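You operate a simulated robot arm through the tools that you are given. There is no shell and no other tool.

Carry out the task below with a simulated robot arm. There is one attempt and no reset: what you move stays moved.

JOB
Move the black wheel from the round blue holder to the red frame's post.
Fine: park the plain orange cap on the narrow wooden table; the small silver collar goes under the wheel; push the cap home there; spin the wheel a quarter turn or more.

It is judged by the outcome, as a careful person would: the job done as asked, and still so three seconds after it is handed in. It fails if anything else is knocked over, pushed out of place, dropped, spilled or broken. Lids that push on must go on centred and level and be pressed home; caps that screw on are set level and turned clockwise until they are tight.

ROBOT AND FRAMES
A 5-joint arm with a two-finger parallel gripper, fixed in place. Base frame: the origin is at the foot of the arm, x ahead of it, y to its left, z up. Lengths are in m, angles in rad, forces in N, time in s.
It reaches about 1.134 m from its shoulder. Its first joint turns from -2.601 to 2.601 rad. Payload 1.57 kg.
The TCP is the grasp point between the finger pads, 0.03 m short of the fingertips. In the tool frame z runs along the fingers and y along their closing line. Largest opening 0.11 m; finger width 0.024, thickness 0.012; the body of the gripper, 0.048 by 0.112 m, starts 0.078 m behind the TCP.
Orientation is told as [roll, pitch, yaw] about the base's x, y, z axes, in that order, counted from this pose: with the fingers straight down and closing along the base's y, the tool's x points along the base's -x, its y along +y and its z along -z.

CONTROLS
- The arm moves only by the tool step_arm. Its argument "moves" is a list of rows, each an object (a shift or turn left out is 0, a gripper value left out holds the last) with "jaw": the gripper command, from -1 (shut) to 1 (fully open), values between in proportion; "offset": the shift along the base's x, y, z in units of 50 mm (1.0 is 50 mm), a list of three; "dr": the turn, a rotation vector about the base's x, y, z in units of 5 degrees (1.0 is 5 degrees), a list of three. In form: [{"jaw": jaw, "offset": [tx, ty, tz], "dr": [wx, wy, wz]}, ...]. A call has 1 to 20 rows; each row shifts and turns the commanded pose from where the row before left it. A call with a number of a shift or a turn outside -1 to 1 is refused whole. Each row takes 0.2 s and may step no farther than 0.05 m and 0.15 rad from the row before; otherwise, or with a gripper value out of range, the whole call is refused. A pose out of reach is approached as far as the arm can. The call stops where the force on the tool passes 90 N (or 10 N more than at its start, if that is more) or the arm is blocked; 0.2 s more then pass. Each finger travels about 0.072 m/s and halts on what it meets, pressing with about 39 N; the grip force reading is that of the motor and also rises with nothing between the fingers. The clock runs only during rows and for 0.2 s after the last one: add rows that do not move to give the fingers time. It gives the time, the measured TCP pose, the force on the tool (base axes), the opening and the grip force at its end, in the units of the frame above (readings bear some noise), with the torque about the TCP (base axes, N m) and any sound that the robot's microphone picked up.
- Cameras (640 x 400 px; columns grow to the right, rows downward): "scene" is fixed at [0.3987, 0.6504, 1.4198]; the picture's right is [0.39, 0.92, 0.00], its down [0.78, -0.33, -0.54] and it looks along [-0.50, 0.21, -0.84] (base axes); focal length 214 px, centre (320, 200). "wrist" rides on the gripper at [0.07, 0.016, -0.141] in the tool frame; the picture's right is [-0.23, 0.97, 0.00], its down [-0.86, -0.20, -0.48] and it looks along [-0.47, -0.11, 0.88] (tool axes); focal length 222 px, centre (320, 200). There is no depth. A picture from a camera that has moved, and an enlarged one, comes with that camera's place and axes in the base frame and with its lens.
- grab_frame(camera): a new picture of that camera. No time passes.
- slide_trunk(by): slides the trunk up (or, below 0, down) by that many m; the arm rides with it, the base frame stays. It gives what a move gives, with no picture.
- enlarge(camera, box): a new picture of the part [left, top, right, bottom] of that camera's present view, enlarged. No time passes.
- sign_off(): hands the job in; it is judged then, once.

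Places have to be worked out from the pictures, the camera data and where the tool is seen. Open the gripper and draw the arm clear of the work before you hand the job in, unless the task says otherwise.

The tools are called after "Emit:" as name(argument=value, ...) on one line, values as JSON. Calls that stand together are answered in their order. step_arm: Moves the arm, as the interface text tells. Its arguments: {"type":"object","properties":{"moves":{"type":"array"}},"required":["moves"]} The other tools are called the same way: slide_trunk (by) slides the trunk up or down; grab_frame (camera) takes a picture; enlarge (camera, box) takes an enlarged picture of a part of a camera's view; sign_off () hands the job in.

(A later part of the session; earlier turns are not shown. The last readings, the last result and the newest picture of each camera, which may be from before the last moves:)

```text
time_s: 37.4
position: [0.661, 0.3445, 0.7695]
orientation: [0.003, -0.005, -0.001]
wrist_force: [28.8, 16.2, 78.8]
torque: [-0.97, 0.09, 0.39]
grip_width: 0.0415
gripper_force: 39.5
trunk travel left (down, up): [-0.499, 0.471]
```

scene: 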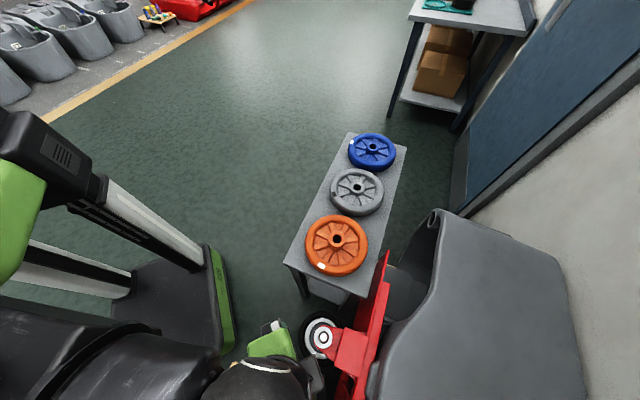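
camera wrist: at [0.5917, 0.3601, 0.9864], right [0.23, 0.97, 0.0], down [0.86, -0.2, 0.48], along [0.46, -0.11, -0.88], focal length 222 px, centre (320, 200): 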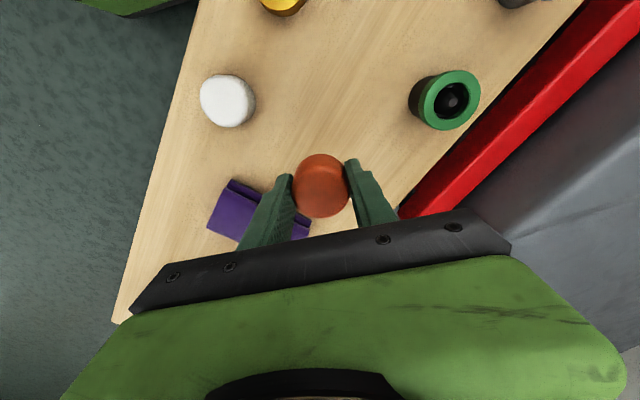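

Contact came at TCP ≈0.770. I back up 3 mm to relieve the force, then open partially.

Emit:
slide_trunk(by=0.003)

Emit:
step_arm(moves=[{"jaw": -0.1}, {"jaw": 0.1}, {"jaw": 0.2}, {"jaw": 0.2}])

Emit:
enlarge(camera="wrist", box=[220, 100, 420, 225])

```text
time_s: 37.9
position: [0.6606, 0.345, 0.7701]
orientation: [0.001, 0.001, 0.0]
wrist_force: [17.7, 8.8, 36.7]
torque: [-0.5, -0.42, 0.42]
grip_width: 0.0411
gripper_force: 39.8
trunk travel left (down, up): [-0.502, 0.468]
```

```text
time_s: 38.9
position: [0.6603, 0.3454, 0.7692]
orientation: [0.001, 0.003, 0.004]
wrist_force: [-6.2, -0.8, -0.6]
torque: [0.07, -0.53, 0.02]
grip_width: 0.064
gripper_force: 0.0
trunk travel left (down, up): [-0.502, 0.468]
```

```text
3.20 times, centred on (320, 162) of wrist
camera zoom: at [0.59, 0.3599, 0.9122], right [0.23, 0.97, 0.0], down [0.86, -0.2, 0.48], along [0.46, -0.11, -0.88], focal length 711 px, centre (320, 320)
```

zoom: 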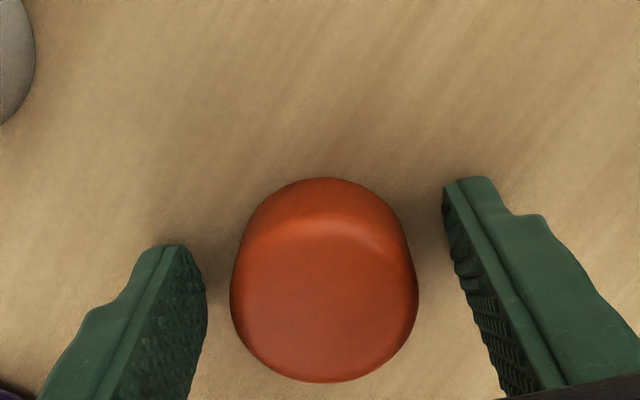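

The cap stands upright on the table and fingers are clear of it. I rise straight up.

Emit:
slide_trunk(by=0.13)

Emit:
grab_frame(camera="wrist")

Emit:
enlarge(camera="wrist", box=[220, 80, 420, 205])

```text
time_s: 40.5
position: [0.6609, 0.3456, 0.9006]
orientation: [0.0, 0.002, 0.001]
wrist_force: [-0.4, 0.3, 0.0]
torque: [0.02, 0.01, 0.02]
grip_width: 0.066
gripper_force: 0.1
trunk travel left (down, up): [-0.632, 0.338]
```

```text
taken
camera wrist: at [0.5917, 0.3602, 1.0413], right [0.23, 0.97, 0.0], down [0.86, -0.2, 0.48], along [0.46, -0.11, -0.88], focal length 222 px, centre (320, 200)
```

wrist: 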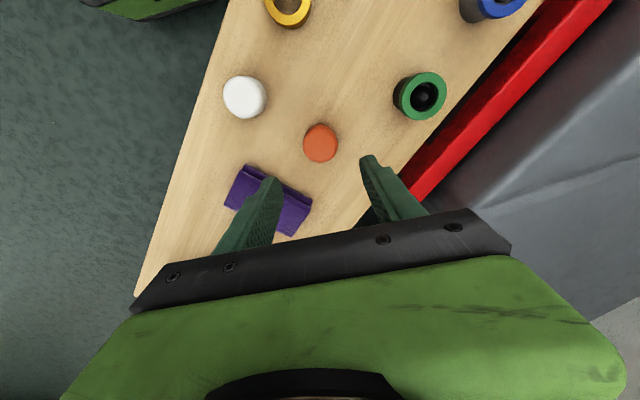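

```text
3.20 times, centred on (320, 142) of wrist
camera zoom: at [0.5917, 0.3602, 1.0413], right [0.23, 0.97, 0.0], down [0.86, -0.2, 0.48], along [0.46, -0.11, -0.88], focal length 711 px, centre (320, 384)
```

zoom: 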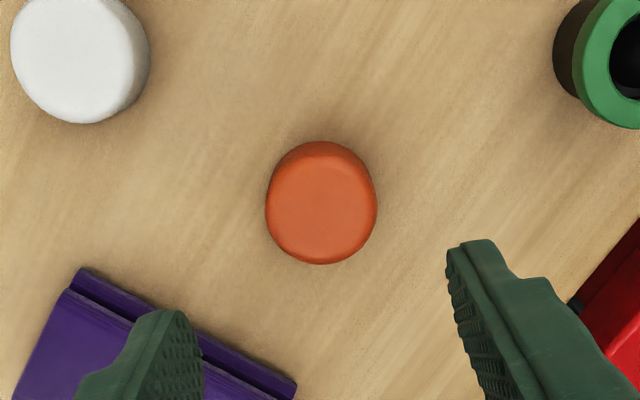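

The cap is parked upright and nothing else moved. Next is the silver collar: I move above it at (0.441, 0.42), yawing to 58.5° so that the finger line will be tangential at the post.

Emit:
step_arm(moves=[{"jaw": 0.3, "offset": [-0.36, 0.116, 0], "dr": [0, 0, 0.975]}, {"offset": [-0.36, 0.116, 0], "dr": [0, 0, 0.975]}, {"offset": [-0.36, 0.116, 0], "dr": [0, 0, 0.975]}, {"offset": [-0.36, 0.116, 0], "dr": [0, 0, 0.975]}, {"offset": [-0.36, 0.116, 0], "dr": [0, 0, 0.975]}, {"offset": [-0.36, 0.116, 0], "dr": [0, 0, 0.975]}, {"offset": [-0.36, 0.116, 0], "dr": [0, 0, 0.975]}, {"offset": [-0.36, 0.116, 0], "dr": [0, 0, 0.975]}, {"offset": [-0.36, 0.116, 0], "dr": [0, 0, 0.975]}, {"offset": [-0.36, 0.116, 0], "dr": [0, 0, 0.975]}, {"offset": [-0.36, 0.116, 0], "dr": [0, 0, 0.975]}, {"offset": [-0.36, 0.116, 0], "dr": [0, 0, 0.975]}])

Emit:
grab_frame(camera="wrist")

Emit:
enlarge(camera="wrist", box=[220, 80, 420, 205])

```text
time_s: 43.0
position: [0.4445, 0.4153, 0.8998]
orientation: [-0.001, -0.001, 1.023]
wrist_force: [0.1, -0.4, 0.4]
torque: [0.0, -0.02, -0.05]
grip_width: 0.0714
gripper_force: 0.0
trunk travel left (down, up): [-0.632, 0.338]
```

```text
taken
camera wrist: at [0.3942, 0.3626, 1.0414], right [-0.71, 0.7, 0.0], down [0.62, 0.63, 0.48], along [0.34, 0.34, -0.88], focal length 222 px, centre (320, 200)
```

wrist: 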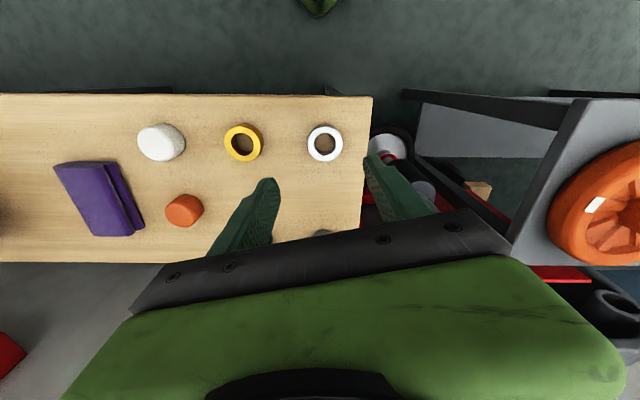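

```text
3.20 times, centred on (320, 142) of wrist
camera zoom: at [0.3942, 0.3626, 1.0414], right [-0.71, 0.7, 0.0], down [0.62, 0.63, 0.48], along [0.34, 0.34, -0.88], focal length 711 px, centre (320, 384)
```

zoom: 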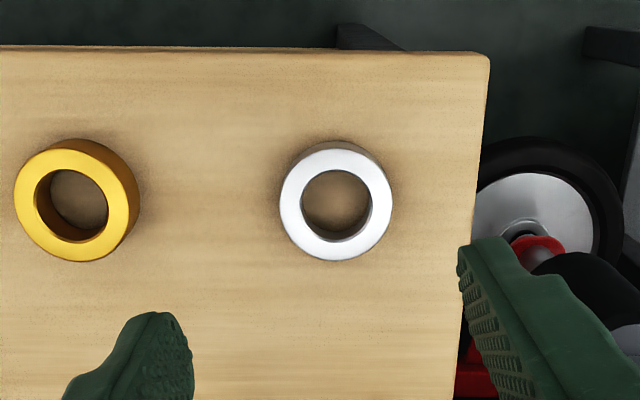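

Collar centre refined to (0.4417, 0.4199); I shift onto it and lower to 0.80 for a check.

Emit:
step_arm(moves=[{"offset": [-0.056, 0.092, 0]}, {"offset": [0, 0, 0]}])

Emit:
slide_trunk(by=-0.095)

Emit:
enlarge(camera="wrist", box=[220, 90, 420, 215])

```text
time_s: 43.6
position: [0.4431, 0.4198, 0.8999]
orientation: [-0.001, 0.002, 1.023]
wrist_force: [0.2, 0.1, 0.3]
torque: [-0.01, 0.0, 0.01]
grip_width: 0.0715
gripper_force: 0.0
trunk travel left (down, up): [-0.632, 0.338]
```

```text
time_s: 44.9
position: [0.4413, 0.4188, 0.8049]
orientation: [-0.001, 0.001, 1.022]
wrist_force: [0.7, 0.3, -0.8]
torque: [-0.01, 0.02, -0.04]
grip_width: 0.0716
gripper_force: 0.1
trunk travel left (down, up): [-0.537, 0.433]
```

```text
3.20 times, centred on (320, 152) of wrist
camera zoom: at [0.3917, 0.3671, 0.9464], right [-0.71, 0.7, 0.0], down [0.62, 0.63, 0.48], along [0.34, 0.34, -0.88], focal length 711 px, centre (320, 352)
```

zoom: 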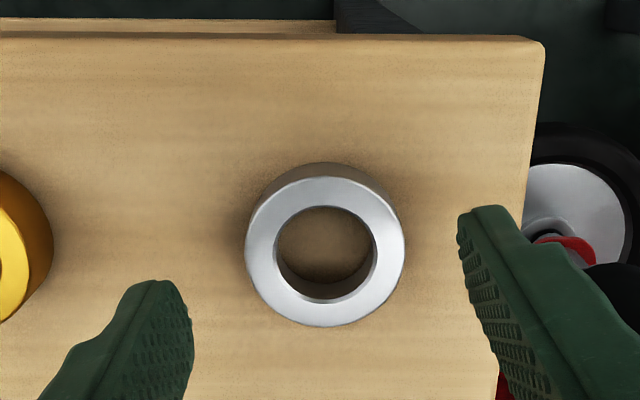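

Collar is 46 mm across with a 28 mm hole and lies centred within ~1.5 mm. I nudge and descend to grasp height (tips ~3 mm above the table), then close.

Emit:
step_arm(moves=[{"offset": [0, 0.03, 0]}, {"offset": [0, 0, 0]}])

Emit:
slide_trunk(by=-0.032)

Emit:
step_arm(moves=[{"jaw": -1}, {"jaw": -1}, {"jaw": -1}, {"jaw": -1}])

Emit:
enlarge(camera="wrist", box=[220, 90, 420, 215])

```text
time_s: 45.5
position: [0.4428, 0.4205, 0.8052]
orientation: [0.0, 0.002, 1.022]
wrist_force: [0.5, 0.0, -0.1]
torque: [-0.03, 0.01, 0.0]
grip_width: 0.0713
gripper_force: 0.1
trunk travel left (down, up): [-0.537, 0.433]
```

```text
time_s: 46.3
position: [0.4414, 0.4204, 0.772]
orientation: [0.0, 0.002, 1.024]
wrist_force: [0.8, -0.8, -0.3]
torque: [0.0, 0.04, -0.02]
grip_width: 0.0717
gripper_force: 0.1
trunk travel left (down, up): [-0.505, 0.465]
```

```text
time_s: 47.3
position: [0.4428, 0.4201, 0.7719]
orientation: [0.0, 0.003, 1.024]
wrist_force: [-0.8, 0.2, 1.0]
torque: [0.05, 0.04, 0.02]
grip_width: 0.0439
gripper_force: 39.4
trunk travel left (down, up): [-0.505, 0.465]
```

```text
3.20 times, centred on (320, 152) of wrist
camera zoom: at [0.3917, 0.3687, 0.9144], right [-0.71, 0.7, 0.0], down [0.62, 0.63, 0.48], along [0.34, 0.34, -0.88], focal length 711 px, centre (320, 352)
```

zoom: 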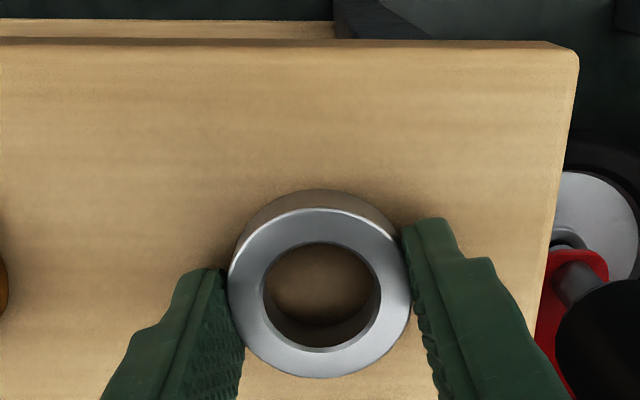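

Collar gripped (43.9 mm). I lift it well above the post top and move toward the post, stopping short for another measurement of it.

Emit:
slide_trunk(by=0.16)

Emit:
step_arm(moves=[{"offset": [-0.11, 0.85, 0]}, {"offset": [-0.11, 0.85, 0]}, {"offset": [-0.11, 0.85, 0]}, {"offset": [-0.11, 0.85, 0]}, {"offset": [0, 0, 0]}])

Emit:
grab_frame(camera="wrist")

Emit:
enlarge(camera="wrist", box=[250, 100, 450, 225])

Emit:
grab_frame(camera="scene")

```text
time_s: 49.1
position: [0.4423, 0.4205, 0.9316]
orientation: [0.001, 0.002, 1.021]
wrist_force: [0.4, 0.1, -1.4]
torque: [-0.03, -0.02, 0.02]
grip_width: 0.0436
gripper_force: 39.5
trunk travel left (down, up): [-0.665, 0.305]
```

```text
time_s: 50.3
position: [0.4202, 0.5897, 0.9329]
orientation: [0.001, 0.001, 1.022]
wrist_force: [-0.2, 0.4, -0.6]
torque: [-0.01, 0.01, -0.02]
grip_width: 0.0439
gripper_force: 39.8
trunk travel left (down, up): [-0.665, 0.305]
```

```text
taken
camera wrist: at [0.3701, 0.5384, 1.0743], right [-0.71, 0.7, 0.0], down [0.62, 0.63, 0.48], along [0.34, 0.34, -0.88], focal length 222 px, centre (320, 200)
```

wrist: 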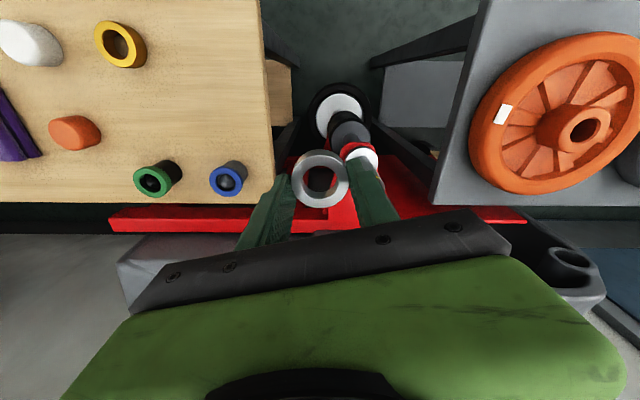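

```text
3.20 times, centred on (350, 162) of wrist
camera zoom: at [0.3701, 0.5384, 1.0743], right [-0.71, 0.7, 0.0], down [0.62, 0.63, 0.48], along [0.34, 0.34, -0.88], focal length 711 px, centre (224, 320)
```

zoom: 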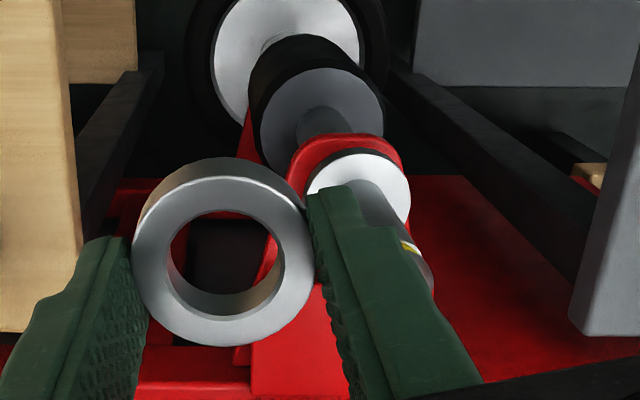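

```text
taken
```

scene: 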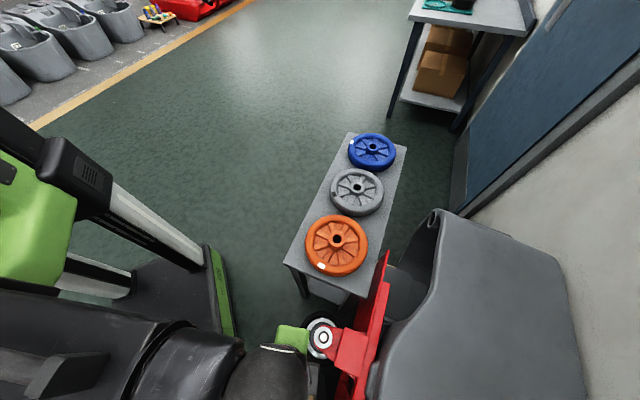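

The post sits behind the right finger in this view, and nothing nearby rises above ~0.87 except below the gripper. I move slightly beyond the post (collar stays 4 cm above its top) so the camera can see it clear of the collar.

Emit:
step_arm(moves=[{"offset": [0.01, 0.88, 0]}, {"offset": [0.01, 0.88, 0]}, {"offset": [0, 0, 0]}])

Emit:
grab_frame(camera="wrist")

Emit:
enlarge(camera="wrist", box=[220, 80, 420, 205])

```text
time_s: 51.1
position: [0.4211, 0.6796, 0.9329]
orientation: [-0.001, 0.0, 1.022]
wrist_force: [0.2, 0.3, -2.3]
torque: [0.04, 0.02, -0.02]
grip_width: 0.044
gripper_force: 38.5
trunk travel left (down, up): [-0.665, 0.305]
```

```text
taken
camera wrist: at [0.371, 0.6267, 1.0743], right [-0.71, 0.7, 0.0], down [0.62, 0.63, 0.48], along [0.34, 0.34, -0.88], focal length 222 px, centre (320, 200)
```

wrist: 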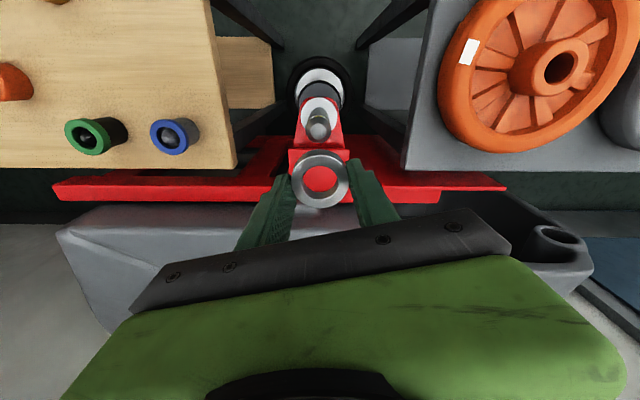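

```text
3.20 times, centred on (320, 142) of wrist
camera zoom: at [0.371, 0.6267, 1.0743], right [-0.71, 0.7, 0.0], down [0.62, 0.63, 0.48], along [0.34, 0.34, -0.88], focal length 711 px, centre (320, 384)
```

zoom: 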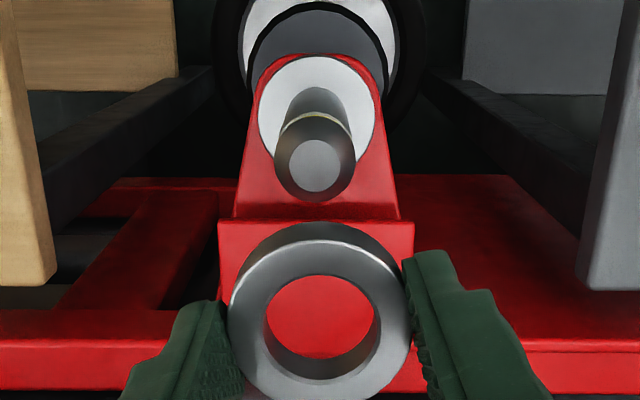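

Post top works out at (0.402, 0.657, 0.858). I shift the collar over it by (-19, -20) mm and lower until it hovers just above the post tip for a visual check.

Emit:
step_arm(moves=[{"offset": [-0.378, -0.403, 0]}, {"offset": [0, 0, 0]}])

Emit:
slide_trunk(by=-0.033)

Emit:
enlarge(camera="wrist", box=[240, 100, 400, 220])

Emit:
enlarge(camera="scene", box=[270, 290, 390, 390])

```text
time_s: 51.7
position: [0.4028, 0.6587, 0.9323]
orientation: [0.001, 0.001, 1.022]
wrist_force: [-0.2, -0.2, -1.4]
torque: [0.05, -0.01, -0.03]
grip_width: 0.0437
gripper_force: 38.8
trunk travel left (down, up): [-0.665, 0.305]
```

```text
time_s: 52.5
position: [0.4024, 0.6582, 0.8993]
orientation: [0.001, 0.002, 1.023]
wrist_force: [0.1, -0.1, -1.7]
torque: [0.03, -0.03, 0.04]
grip_width: 0.0439
gripper_force: 39.2
trunk travel left (down, up): [-0.632, 0.338]
```

```text
3.33 times, centred on (320, 160) of wrist
camera zoom: at [0.3518, 0.6065, 1.0413], right [-0.71, 0.7, 0.0], down [0.62, 0.63, 0.48], along [0.34, 0.34, -0.88], focal length 740 px, centre (320, 333)
```

zoom: 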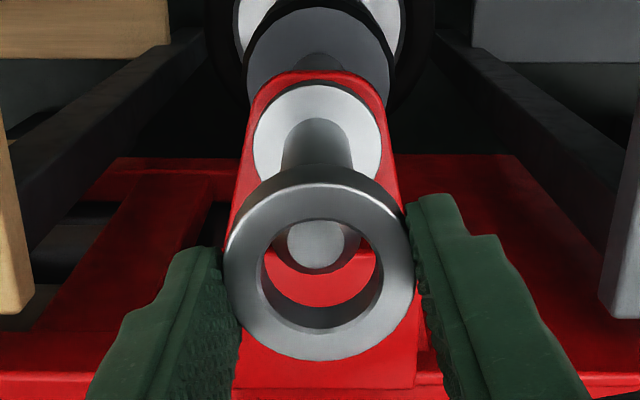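

```text
4.00 times, centred on (330, 340) of scene
camera zoom: at [0.3987, 0.6504, 1.4198], right [0.39, 0.92, 0.0], down [0.78, -0.33, -0.54], along [-0.5, 0.21, -0.84], focal length 858 px, centre (280, -360)
```

zoom: 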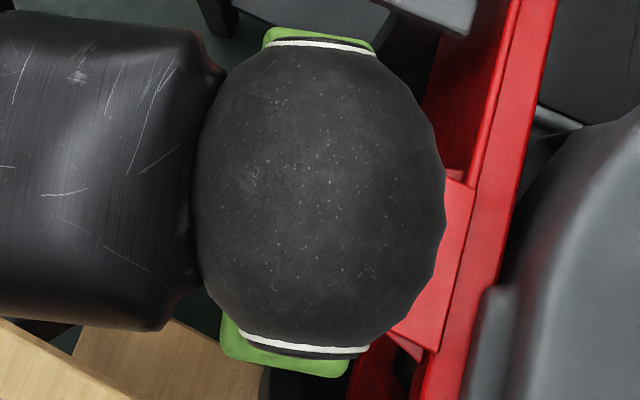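

Seen through the hole, the post is within ~1 mm of the collar's axis; clearance is ~2.4 mm. I correct 1 mm and lower the collar over the post.

Emit:
step_arm(moves=[{"offset": [0.022, 0, 0]}, {"offset": [0, 0, 0]}])

Emit:
slide_trunk(by=-0.02)

Emit:
enlarge(camera="wrist", box=[240, 100, 400, 220])

```text
time_s: 53.1
position: [0.4029, 0.6584, 0.8993]
orientation: [0.001, 0.002, 1.024]
wrist_force: [0.2, -0.8, -1.3]
torque: [0.03, 0.02, -0.03]
grip_width: 0.0439
gripper_force: 38.7
trunk travel left (down, up): [-0.632, 0.338]
```

```text
time_s: 53.8
position: [0.4032, 0.6584, 0.8792]
orientation: [0.0, 0.001, 1.021]
wrist_force: [0.2, 0.1, -1.0]
torque: [0.0, 0.0, 0.03]
grip_width: 0.044
gripper_force: 39.4
trunk travel left (down, up): [-0.612, 0.358]
```

```text
3.33 times, centred on (320, 160) of wrist
camera zoom: at [0.3528, 0.6067, 1.0213], right [-0.71, 0.7, 0.0], down [0.62, 0.63, 0.48], along [0.34, 0.34, -0.88], focal length 740 px, centre (320, 333)
```

zoom: 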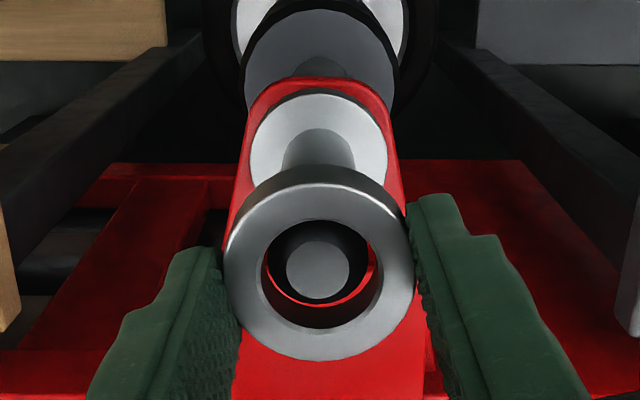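

The post tip is now inside the collar's hole, slightly toward the base side. I nudge 1 mm back and continue lowering.

Emit:
step_arm(moves=[{"offset": [-0.016, -0.016, 0]}, {"offset": [0, 0, 0]}])

Emit:
slide_trunk(by=-0.02)

Emit:
enlarge(camera="wrist", box=[240, 100, 400, 220])

```text
time_s: 54.4
position: [0.403, 0.6587, 0.8796]
orientation: [0.0, -0.001, 1.024]
wrist_force: [0.0, -0.2, -1.4]
torque: [-0.01, -0.01, 0.01]
grip_width: 0.0439
gripper_force: 39.1
trunk travel left (down, up): [-0.612, 0.358]
```

```text
time_s: 55.1
position: [0.4008, 0.6574, 0.8595]
orientation: [0.0, 0.003, 1.023]
wrist_force: [0.2, 0.6, -1.1]
torque: [0.03, -0.01, 0.0]
grip_width: 0.0436
gripper_force: 39.0
trunk travel left (down, up): [-0.592, 0.378]
```

```text
3.33 times, centred on (320, 160) of wrist
camera zoom: at [0.3518, 0.6059, 1.0013], right [-0.71, 0.7, 0.0], down [0.62, 0.63, 0.48], along [0.34, 0.34, -0.88], focal length 740 px, centre (320, 333)
```

zoom: 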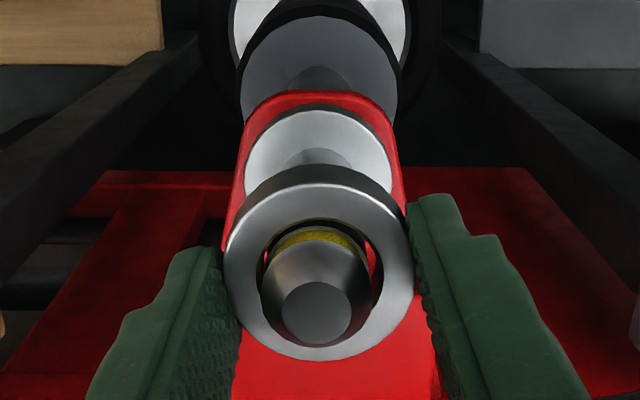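

The collar is around the post; the gap is bigger on the right, so I shift ~1.5 mm to the left in the image and keep lowering.

Emit:
step_arm(moves=[{"offset": [0.022, -0.022, 0]}, {"offset": [0, 0, 0]}])

Emit:
slide_trunk(by=-0.045)

Emit:
enlarge(camera="wrist", box=[240, 100, 400, 220])

```text
time_s: 55.7
position: [0.4042, 0.6561, 0.859]
orientation: [-0.001, 0.002, 1.022]
wrist_force: [-0.2, 0.1, -0.9]
torque: [-0.02, 0.0, -0.01]
grip_width: 0.0439
gripper_force: 39.1
trunk travel left (down, up): [-0.592, 0.378]
```

```text
time_s: 56.5
position: [0.4035, 0.6574, 0.8151]
orientation: [0.0, 0.002, 1.022]
wrist_force: [1.4, -0.1, -0.9]
torque: [0.0, 0.01, -0.02]
grip_width: 0.044
gripper_force: 39.2
trunk travel left (down, up): [-0.547, 0.423]
```

```text
3.33 times, centred on (320, 160) of wrist
camera zoom: at [0.3528, 0.6048, 0.9563], right [-0.71, 0.7, 0.0], down [0.62, 0.63, 0.48], along [0.34, 0.34, -0.88], focal length 740 px, centre (320, 333)
```

zoom: 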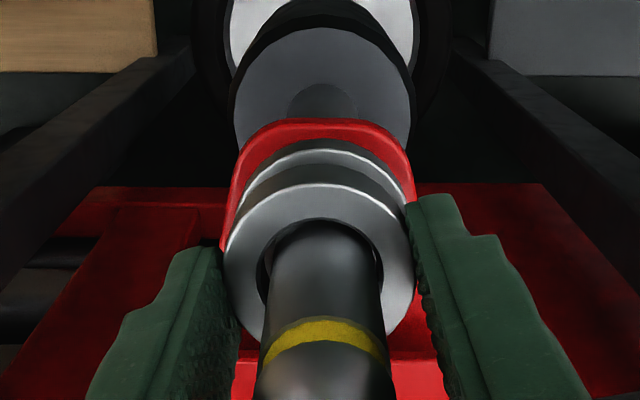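

Sliding down freely. I lower another 14 mm, then creep.

Emit:
slide_trunk(by=-0.014)

Emit:
slide_trunk(by=-0.003)

Emit:
enlarge(camera="wrist", box=[240, 100, 400, 220])

```text
time_s: 57.2
position: [0.4017, 0.6565, 0.8015]
orientation: [0.002, 0.0, 1.022]
wrist_force: [2.2, 1.7, 18.0]
torque: [0.05, 0.04, 0.07]
grip_width: 0.0437
gripper_force: 38.8
trunk travel left (down, up): [-0.533, 0.437]
```

```text
time_s: 57.7
position: [0.402, 0.6545, 0.7997]
orientation: [0.0, 0.0, 1.022]
wrist_force: [6.2, 10.7, 47.8]
torque: [-0.02, 0.21, 0.03]
grip_width: 0.0439
gripper_force: 38.8
trunk travel left (down, up): [-0.53, 0.44]
```

```text
3.33 times, centred on (320, 160) of wrist
camera zoom: at [0.3518, 0.6033, 0.9416], right [-0.71, 0.7, 0.0], down [0.62, 0.62, 0.48], along [0.34, 0.34, -0.88], focal length 740 px, centre (320, 333)
```

zoom: 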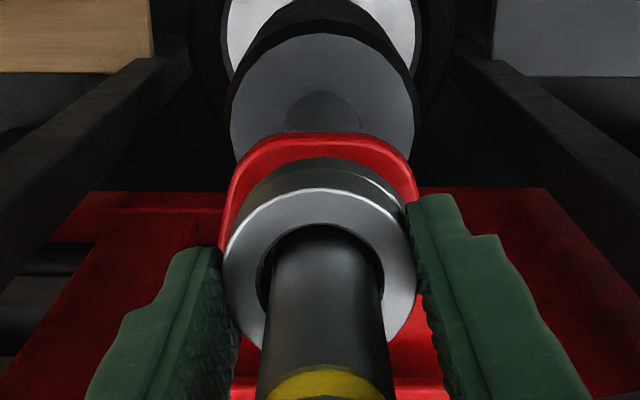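

The collar is seated on the washer (contact at TCP ≈0.801). I relieve the pressure and open.

Emit:
slide_trunk(by=0.003)

Emit:
step_arm(moves=[{"jaw": -0.1}, {"jaw": 0.1}, {"jaw": 0.2}, {"jaw": 0.2}])

Emit:
slide_trunk(by=0.12)

Emit:
enlarge(camera="wrist", box=[240, 80, 400, 200])

```text
time_s: 58.2
position: [0.4039, 0.6556, 0.8003]
orientation: [0.0, 0.004, 1.022]
wrist_force: [-1.1, -0.9, 2.6]
torque: [0.05, -0.03, 0.0]
grip_width: 0.0435
gripper_force: 39.2
trunk travel left (down, up): [-0.533, 0.437]
```

```text
time_s: 59.2
position: [0.4031, 0.6564, 0.7997]
orientation: [0.0, 0.001, 1.023]
wrist_force: [0.5, -0.2, 0.0]
torque: [0.02, -0.01, 0.02]
grip_width: 0.0658
gripper_force: 0.1
trunk travel left (down, up): [-0.533, 0.437]
```

```text
time_s: 60.7
position: [0.4045, 0.6577, 0.9197]
orientation: [-0.001, 0.002, 1.024]
wrist_force: [0.1, -0.4, -0.3]
torque: [0.01, 0.0, 0.02]
grip_width: 0.0661
gripper_force: 0.0
trunk travel left (down, up): [-0.653, 0.317]
```

```text
3.33 times, centred on (320, 140) of wrist
camera zoom: at [0.3528, 0.6049, 1.0623], right [-0.71, 0.7, 0.0], down [0.62, 0.63, 0.48], along [0.34, 0.34, -0.88], focal length 740 px, centre (320, 400)
```

zoom: 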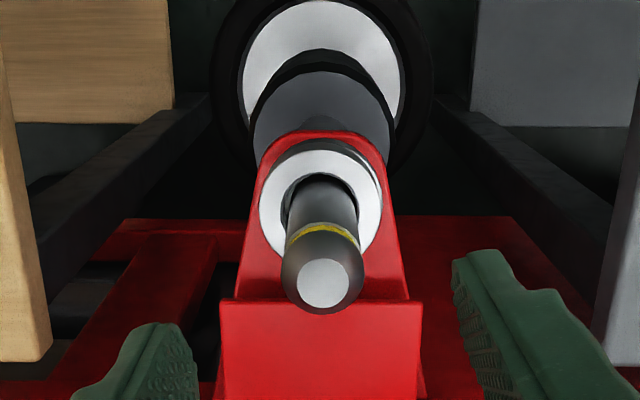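

The collar sits flat on the washer around the post. Now the wheel: raise, and travel back over it with yaw returning to 0 and the jaw at ~80 mm.

Emit:
slide_trunk(by=0.085)

Emit:
step_arm(moves=[{"jaw": 0.4545, "offset": [0.559, -0.71, 0], "dr": [0, 0, -0.732]}, {"offset": [0.559, -0.71, 0], "dr": [0, 0, -0.732]}, {"offset": [0.559, -0.71, 0], "dr": [0, 0, -0.732]}, {"offset": [0.559, -0.71, 0], "dr": [0, 0, -0.732]}, {"offset": [0.559, -0.71, 0], "dr": [0, 0, -0.732]}, {"offset": [0.559, -0.71, 0], "dr": [0, 0, -0.732]}, {"offset": [0.559, -0.71, 0], "dr": [0, 0, -0.732]}, {"offset": [0.559, -0.71, 0], "dr": [0, 0, -0.732]}, {"offset": [0.559, -0.71, 0], "dr": [0, 0, -0.732]}, {"offset": [0.559, -0.71, 0], "dr": [0, 0, -0.732]}, {"offset": [0.559, -0.71, 0], "dr": [0, 0, -0.732]}, {"offset": [0.559, -0.71, 0], "dr": [0, 0, -0.732]}, {"offset": [0.559, -0.71, 0], "dr": [0, 0, -0.732]}, {"offset": [0.559, -0.71, 0], "dr": [0, 0, -0.732]}, {"offset": [0.559, -0.71, 0], "dr": [0, 0, -0.732]}, {"offset": [0.559, -0.71, 0], "dr": [0, 0, -0.732]}, {"offset": [0, 0, 0]}])

Emit:
grab_frame(camera="wrist")

Emit:
enlarge(camera="wrist", box=[240, 110, 400, 230])

```text
time_s: 61.9
position: [0.4029, 0.6565, 1.0044]
orientation: [-0.001, 0.002, 1.023]
wrist_force: [0.0, -0.1, 1.0]
torque: [-0.03, -0.01, -0.03]
grip_width: 0.0662
gripper_force: 0.0
trunk travel left (down, up): [-0.738, 0.232]
```

```text
time_s: 65.5
position: [0.8518, 0.0893, 1.0055]
orientation: [0.002, 0.003, 0.0]
wrist_force: [0.0, 0.4, -1.2]
torque: [-0.01, -0.01, 0.01]
grip_width: 0.08
gripper_force: 0.1
trunk travel left (down, up): [-0.738, 0.232]
```

```text
taken
camera wrist: at [0.7815, 0.1044, 1.1474], right [0.23, 0.97, 0.0], down [0.86, -0.2, 0.48], along [0.46, -0.11, -0.88], focal length 222 px, centre (320, 200)
```

wrist: 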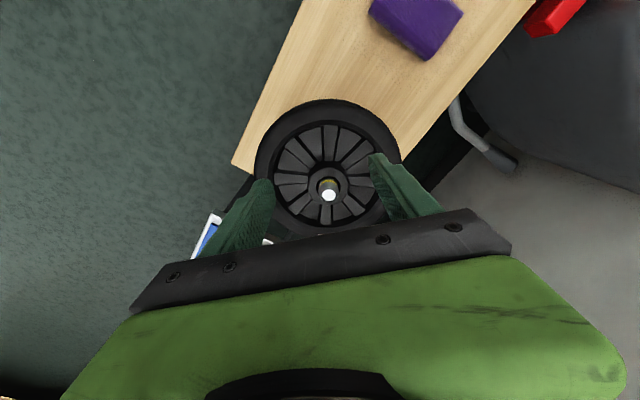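

```text
3.33 times, centred on (320, 170) of wrist
camera zoom: at [0.7815, 0.1044, 1.1474], right [0.23, 0.97, 0.0], down [0.86, -0.2, 0.48], along [0.46, -0.11, -0.88], focal length 740 px, centre (320, 300)
```

zoom: 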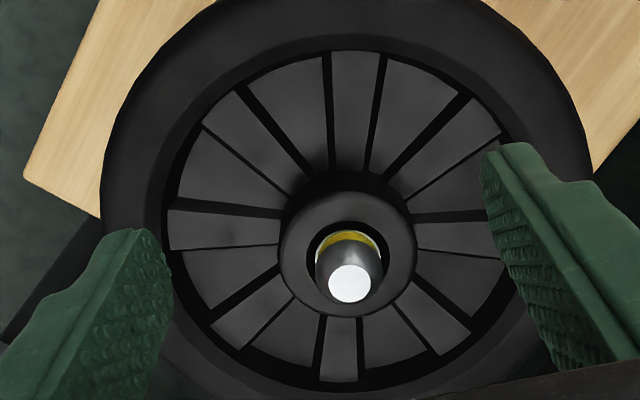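

With the cap off I see hub top at z ≈0.894, peg tip ≈0.919, wheel axis (0.8995, 0.0873); bore ≈33 mm. I centre over it and descend with the fingers astride the hub boss.

Emit:
step_arm(moves=[{"offset": [0.48, -0.011, 0]}, {"offset": [0.48, -0.011, 0]}, {"offset": [0, 0, 0]}])

Emit:
slide_trunk(by=-0.085)

Emit:
enlarge(camera="wrist", box=[240, 110, 400, 230])

```text
time_s: 66.3
position: [0.899, 0.0869, 1.0053]
orientation: [0.0, 0.001, 0.0]
wrist_force: [0.0, -0.2, -0.4]
torque: [0.01, -0.02, -0.04]
grip_width: 0.08
gripper_force: 0.1
trunk travel left (down, up): [-0.738, 0.232]
```

```text
time_s: 67.5
position: [0.9003, 0.087, 0.9195]
orientation: [0.0, 0.002, -0.002]
wrist_force: [-0.2, -0.1, 0.9]
torque: [0.01, 0.02, -0.03]
grip_width: 0.0799
gripper_force: 0.0
trunk travel left (down, up): [-0.653, 0.317]
```

```text
3.33 times, centred on (320, 170) of wrist
camera zoom: at [0.8299, 0.1023, 1.0624], right [0.23, 0.97, 0.0], down [0.86, -0.2, 0.48], along [0.46, -0.11, -0.88], focal length 740 px, centre (320, 300)
```

zoom: 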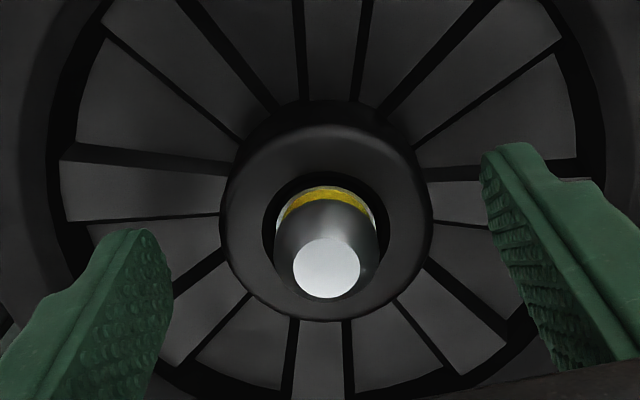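

Fingers straddle the hub well. I creep down to get a deep hold on the hub without resting on the spokes.

Emit:
slide_trunk(by=-0.011)

Emit:
slide_trunk(by=-0.003)

Emit:
enlarge(camera="wrist", box=[200, 80, 440, 260])

```text
time_s: 68.1
position: [0.8996, 0.0873, 0.9093]
orientation: [0.001, 0.001, -0.001]
wrist_force: [-0.1, 0.8, 0.2]
torque: [0.0, 0.01, 0.01]
grip_width: 0.0801
gripper_force: 0.2
trunk travel left (down, up): [-0.642, 0.328]
```

```text
time_s: 68.6
position: [0.8998, 0.0875, 0.9073]
orientation: [0.0, 0.001, 0.001]
wrist_force: [0.1, -0.9, -0.3]
torque: [0.01, 0.01, 0.01]
grip_width: 0.0797
gripper_force: 0.1
trunk travel left (down, up): [-0.639, 0.331]
```

```text
2.22 times, centred on (320, 170) of wrist
camera zoom: at [0.8299, 0.1023, 1.0484], right [0.23, 0.97, 0.0], down [0.86, -0.2, 0.48], along [0.46, -0.11, -0.88], focal length 494 px, centre (320, 267)
```

zoom: 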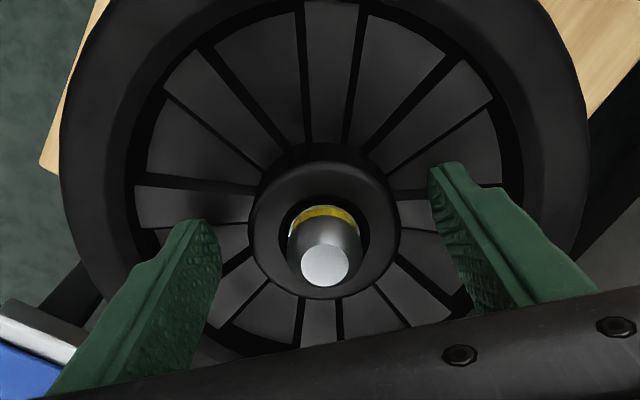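

No contact yet; one more 3 mm, then I close on the hub.

Emit:
slide_trunk(by=-0.003)

Emit:
step_arm(moves=[{"jaw": -1}, {"jaw": -1}, {"jaw": -1}, {"jaw": -1}])

Emit:
enlarge(camera="wrist", box=[240, 110, 400, 230])

```text
time_s: 69.2
position: [0.9002, 0.0877, 0.904]
orientation: [0.001, 0.001, -0.001]
wrist_force: [-0.5, 0.7, 0.1]
torque: [0.0, 0.01, 0.0]
grip_width: 0.0801
gripper_force: 0.0
trunk travel left (down, up): [-0.636, 0.334]
```

```text
time_s: 70.2
position: [0.9, 0.086, 0.9028]
orientation: [-0.001, 0.002, -0.001]
wrist_force: [0.1, 2.8, 1.0]
torque: [0.07, 0.03, -0.05]
grip_width: 0.0518
gripper_force: 38.6
trunk travel left (down, up): [-0.636, 0.334]
```

```text
3.33 times, centred on (320, 170) of wrist
camera zoom: at [0.8299, 0.1026, 1.0454], right [0.23, 0.97, 0.0], down [0.86, -0.2, 0.48], along [0.46, -0.11, -0.88], focal length 740 px, centre (320, 300)
```

zoom: 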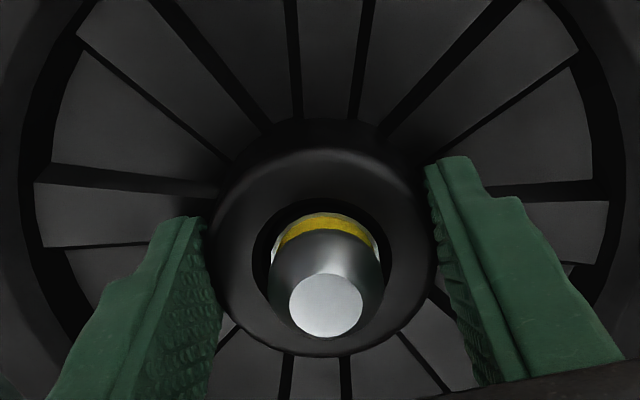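

Hub gripped at 51.8 mm. I lift 1 cm and check load.

Emit:
slide_trunk(by=0.012)

Emit:
enlarge(camera="wrist", box=[240, 110, 400, 230])

Emit:
slide_trunk(by=0.04)

Emit:
grab_frame(camera="wrist")

```text
time_s: 70.8
position: [0.8998, 0.0869, 0.9148]
orientation: [0.0, 0.004, -0.001]
wrist_force: [-0.4, -0.2, -6.9]
torque: [-0.02, 0.05, -0.01]
grip_width: 0.0517
gripper_force: 38.8
trunk travel left (down, up): [-0.648, 0.322]
```

```text
3.33 times, centred on (320, 170) of wrist
camera zoom: at [0.8307, 0.1024, 1.0566], right [0.23, 0.97, 0.0], down [0.86, -0.2, 0.48], along [0.46, -0.11, -0.88], focal length 740 px, centre (320, 300)
```

zoom: 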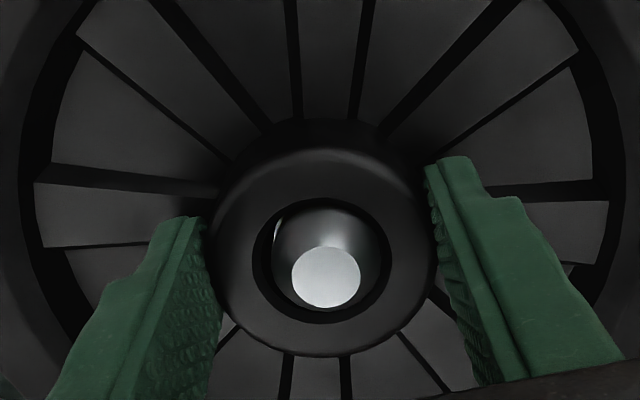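

```text
time_s: 71.6
position: [0.9004, 0.0866, 0.9542]
orientation: [-0.001, 0.003, 0.0]
wrist_force: [0.2, -0.1, -8.2]
torque: [0.05, 0.01, -0.01]
grip_width: 0.052
gripper_force: 39.1
trunk travel left (down, up): [-0.688, 0.282]
```

```text
taken
camera wrist: at [0.8306, 0.1025, 1.0967], right [0.23, 0.97, 0.0], down [0.86, -0.2, 0.48], along [0.46, -0.11, -0.88], focal length 222 px, centre (320, 200)
```

wrist: 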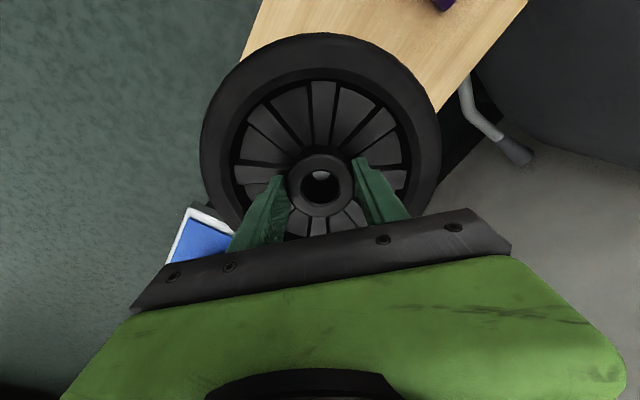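

The wheel (~0.75 kg) hangs level in the grip. I raise it clear of its peg and carry it over to the post, turning the yaw to 58.5° on the way.

Emit:
slide_trunk(by=0.08)

Emit:
step_arm(moves=[{"offset": [-0.585, 0.67, 0], "dr": [0, 0, 0.689]}, {"offset": [-0.585, 0.67, 0], "dr": [0, 0, 0.689]}, {"offset": [-0.585, 0.67, 0], "dr": [0, 0, 0.689]}, {"offset": [-0.585, 0.67, 0], "dr": [0, 0, 0.689]}, {"offset": [-0.585, 0.67, 0], "dr": [0, 0, 0.689]}, {"offset": [-0.585, 0.67, 0], "dr": [0, 0, 0.689]}, {"offset": [-0.585, 0.67, 0], "dr": [0, 0, 0.689]}, {"offset": [-0.585, 0.67, 0], "dr": [0, 0, 0.689]}, {"offset": [-0.585, 0.67, 0], "dr": [0, 0, 0.689]}, {"offset": [-0.585, 0.67, 0], "dr": [0, 0, 0.689]}, {"offset": [-0.585, 0.67, 0], "dr": [0, 0, 0.689]}, {"offset": [-0.585, 0.67, 0], "dr": [0, 0, 0.689]}, {"offset": [-0.585, 0.67, 0], "dr": [0, 0, 0.689]}, {"offset": [-0.585, 0.67, 0], "dr": [0, 0, 0.689]}, {"offset": [-0.585, 0.67, 0], "dr": [0, 0, 0.689]}, {"offset": [-0.585, 0.67, 0], "dr": [0, 0, 0.689]}, {"offset": [-0.585, 0.67, 0], "dr": [0, 0, 0.689]}, {"offset": [0, 0, 0]}])

Emit:
grab_frame(camera="wrist")

Emit:
enlarge(camera="wrist", box=[240, 110, 400, 230])

Emit:
grab_frame(camera="scene")

```text
time_s: 72.8
position: [0.8999, 0.0881, 1.0357]
orientation: [-0.002, 0.003, 0.001]
wrist_force: [0.3, -0.2, -7.6]
torque: [0.01, 0.0, 0.03]
grip_width: 0.0519
gripper_force: 39.0
trunk travel left (down, up): [-0.768, 0.202]
```

```text
time_s: 76.5
position: [0.4022, 0.6566, 1.0358]
orientation: [-0.001, 0.002, 1.02]
wrist_force: [-0.4, -0.3, -7.7]
torque: [-0.03, 0.02, 0.0]
grip_width: 0.052
gripper_force: 39.1
trunk travel left (down, up): [-0.768, 0.202]
```

```text
taken
camera wrist: at [0.3519, 0.6048, 1.177], right [-0.71, 0.7, 0.0], down [0.62, 0.63, 0.48], along [0.34, 0.34, -0.88], focal length 222 px, centre (320, 200)
```

wrist: 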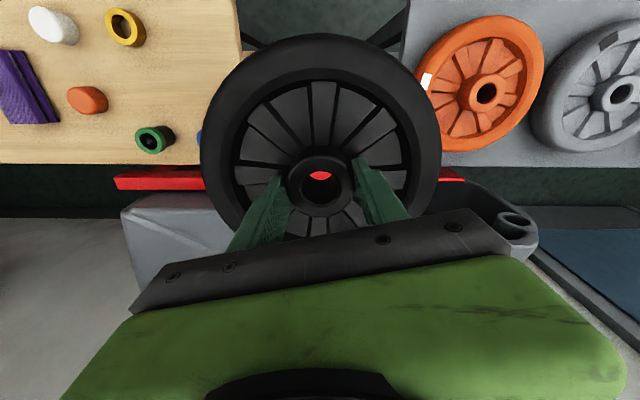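

```text
3.33 times, centred on (320, 170) of wrist
camera zoom: at [0.3519, 0.6048, 1.177], right [-0.71, 0.7, 0.0], down [0.62, 0.63, 0.48], along [0.34, 0.34, -0.88], focal length 740 px, centre (320, 300)
```

zoom: 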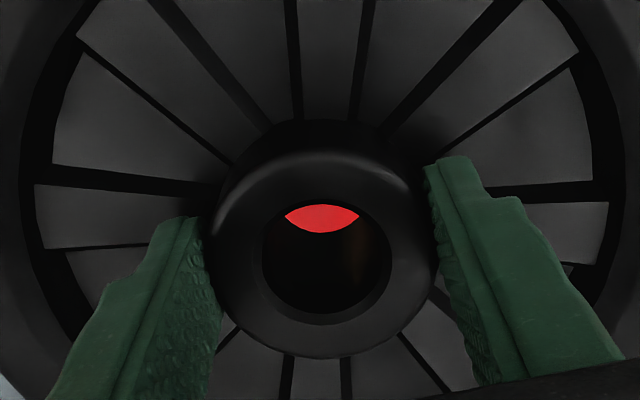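

```text
taken
```

scene: 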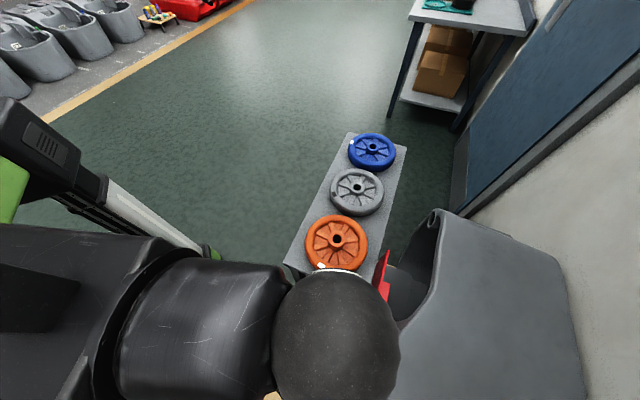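

The bore lines up over the post within about 1 mm by calculation, and orange wheel/grey table leave ≥4 cm clearance. I lower until just above the post tip and look through the bore.

Emit:
slide_trunk(by=-0.095)

Emit:
enlarge(camera="wrist", box=[240, 110, 400, 230])

Emit:
grab_frame(camera="wrist")

```text
time_s: 77.8
position: [0.4028, 0.6557, 0.9403]
orientation: [0.0, 0.002, 1.02]
wrist_force: [-0.4, 0.2, -8.2]
torque: [-0.03, 0.0, 0.05]
grip_width: 0.0521
gripper_force: 39.3
trunk travel left (down, up): [-0.673, 0.297]
```

```text
3.33 times, centred on (320, 170) of wrist
camera zoom: at [0.352, 0.6046, 1.0821], right [-0.71, 0.7, 0.0], down [0.62, 0.63, 0.48], along [0.34, 0.34, -0.88], focal length 740 px, centre (320, 300)
```

zoom: 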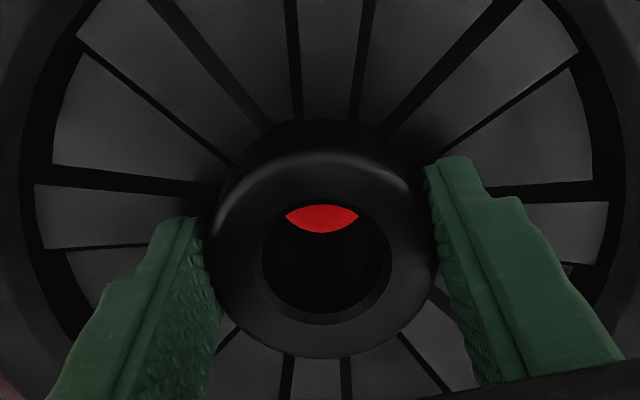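

```text
taken
camera wrist: at [0.352, 0.6046, 1.0821], right [-0.71, 0.7, 0.0], down [0.62, 0.63, 0.48], along [0.34, 0.34, -0.88], focal length 222 px, centre (320, 200)
```

wrist: 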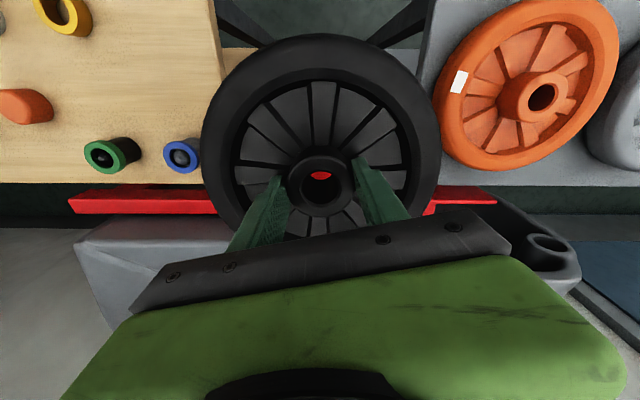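

Only red beyond the post is seen through the bore, consistent with good centring. I lower slowly onto the tip, watching the force.

Emit:
slide_trunk(by=-0.015)

Emit:
slide_trunk(by=-0.008)

Emit:
enlarge(camera="wrist", box=[240, 110, 400, 230])

```text
time_s: 78.5
position: [0.403, 0.6579, 0.9246]
orientation: [0.001, 0.002, 1.021]
wrist_force: [1.0, -0.3, -8.3]
torque: [-0.02, 0.02, 0.0]
grip_width: 0.0519
gripper_force: 38.8
trunk travel left (down, up): [-0.658, 0.312]
```

```text
time_s: 79.0
position: [0.4027, 0.6561, 0.9156]
orientation: [-0.001, 0.003, 1.022]
wrist_force: [-0.1, 0.3, -7.5]
torque: [0.0, 0.03, 0.02]
grip_width: 0.0519
gripper_force: 38.9
trunk travel left (down, up): [-0.65, 0.32]
```

```text
3.33 times, centred on (320, 170) of wrist
camera zoom: at [0.3519, 0.6046, 1.059], right [-0.71, 0.7, 0.0], down [0.62, 0.63, 0.48], along [0.34, 0.34, -0.88], focal length 740 px, centre (320, 300)
```

zoom: 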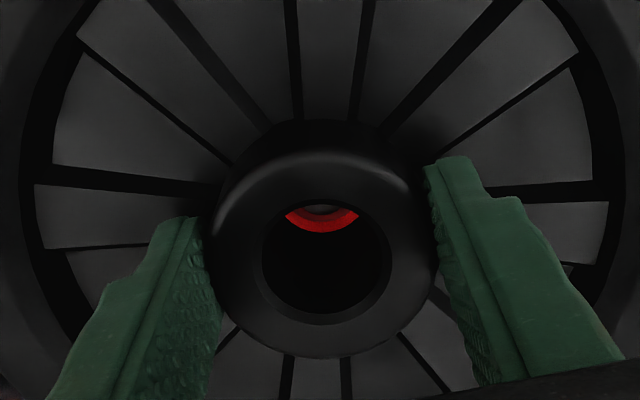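

The post tip shows inside the bore with an even gap around it. I continue down.

Emit:
slide_trunk(by=-0.02)

Emit:
enlarge(camera="wrist", box=[240, 110, 400, 230])

```text
time_s: 79.7
position: [0.4021, 0.6569, 0.8968]
orientation: [0.0, 0.003, 1.021]
wrist_force: [-0.2, -0.7, -7.1]
torque: [0.01, -0.01, 0.01]
grip_width: 0.0518
gripper_force: 39.0
trunk travel left (down, up): [-0.63, 0.34]
```

```text
3.33 times, centred on (320, 170) of wrist
camera zoom: at [0.3519, 0.6046, 1.039], right [-0.71, 0.7, 0.0], down [0.62, 0.63, 0.48], along [0.34, 0.34, -0.88], focal length 740 px, centre (320, 300)
```

zoom: 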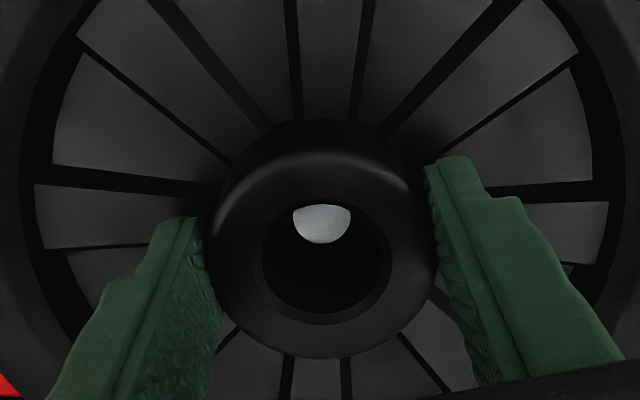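

Good. Lower 3 cm further.

Emit:
slide_trunk(by=-0.03)

Emit:
enlarge(camera="wrist", box=[240, 110, 400, 230])

```text
time_s: 80.5
position: [0.4029, 0.6565, 0.8671]
orientation: [0.001, 0.002, 1.022]
wrist_force: [-0.2, -0.6, -7.7]
torque: [-0.06, 0.03, 0.0]
grip_width: 0.0519
gripper_force: 38.7
trunk travel left (down, up): [-0.6, 0.37]
```

```text
3.33 times, centred on (320, 170) of wrist
camera zoom: at [0.3519, 0.6045, 1.009], right [-0.71, 0.7, 0.0], down [0.62, 0.63, 0.48], along [0.34, 0.34, -0.88], focal length 740 px, centre (320, 300)
```

zoom: 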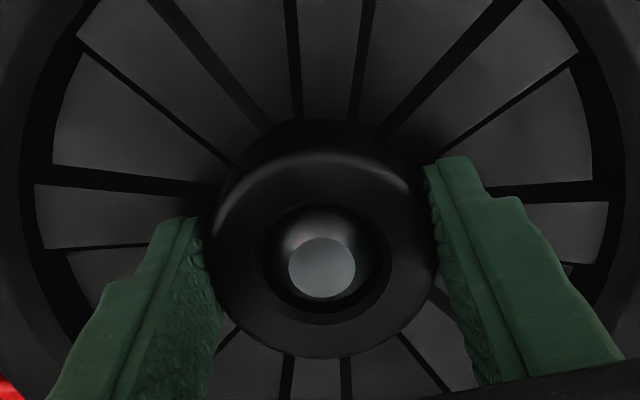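

Post tip now near hub-top level and roughly concentric. I creep down to find the seat on the collar.

Emit:
slide_trunk(by=-0.012)

Emit:
slide_trunk(by=-0.004)

Emit:
slide_trunk(by=-0.003)

```text
time_s: 81.1
position: [0.4034, 0.6567, 0.8555]
orientation: [0.0, 0.002, 1.02]
wrist_force: [-0.3, -0.4, -7.4]
torque: [0.0, 0.03, -0.01]
grip_width: 0.052
gripper_force: 39.3
trunk travel left (down, up): [-0.588, 0.382]
```

```text
time_s: 81.6
position: [0.4035, 0.656, 0.8501]
orientation: [0.001, 0.003, 1.021]
wrist_force: [0.7, -0.1, -7.4]
torque: [-0.02, -0.02, -0.01]
grip_width: 0.0519
gripper_force: 39.1
trunk travel left (down, up): [-0.584, 0.386]
```

```text
time_s: 82.1
position: [0.4033, 0.656, 0.8505]
orientation: [0.0, -0.004, 1.019]
wrist_force: [7.3, 12.7, 32.2]
torque: [0.3, -0.11, -0.06]
grip_width: 0.0522
gripper_force: 39.5
trunk travel left (down, up): [-0.581, 0.389]
```

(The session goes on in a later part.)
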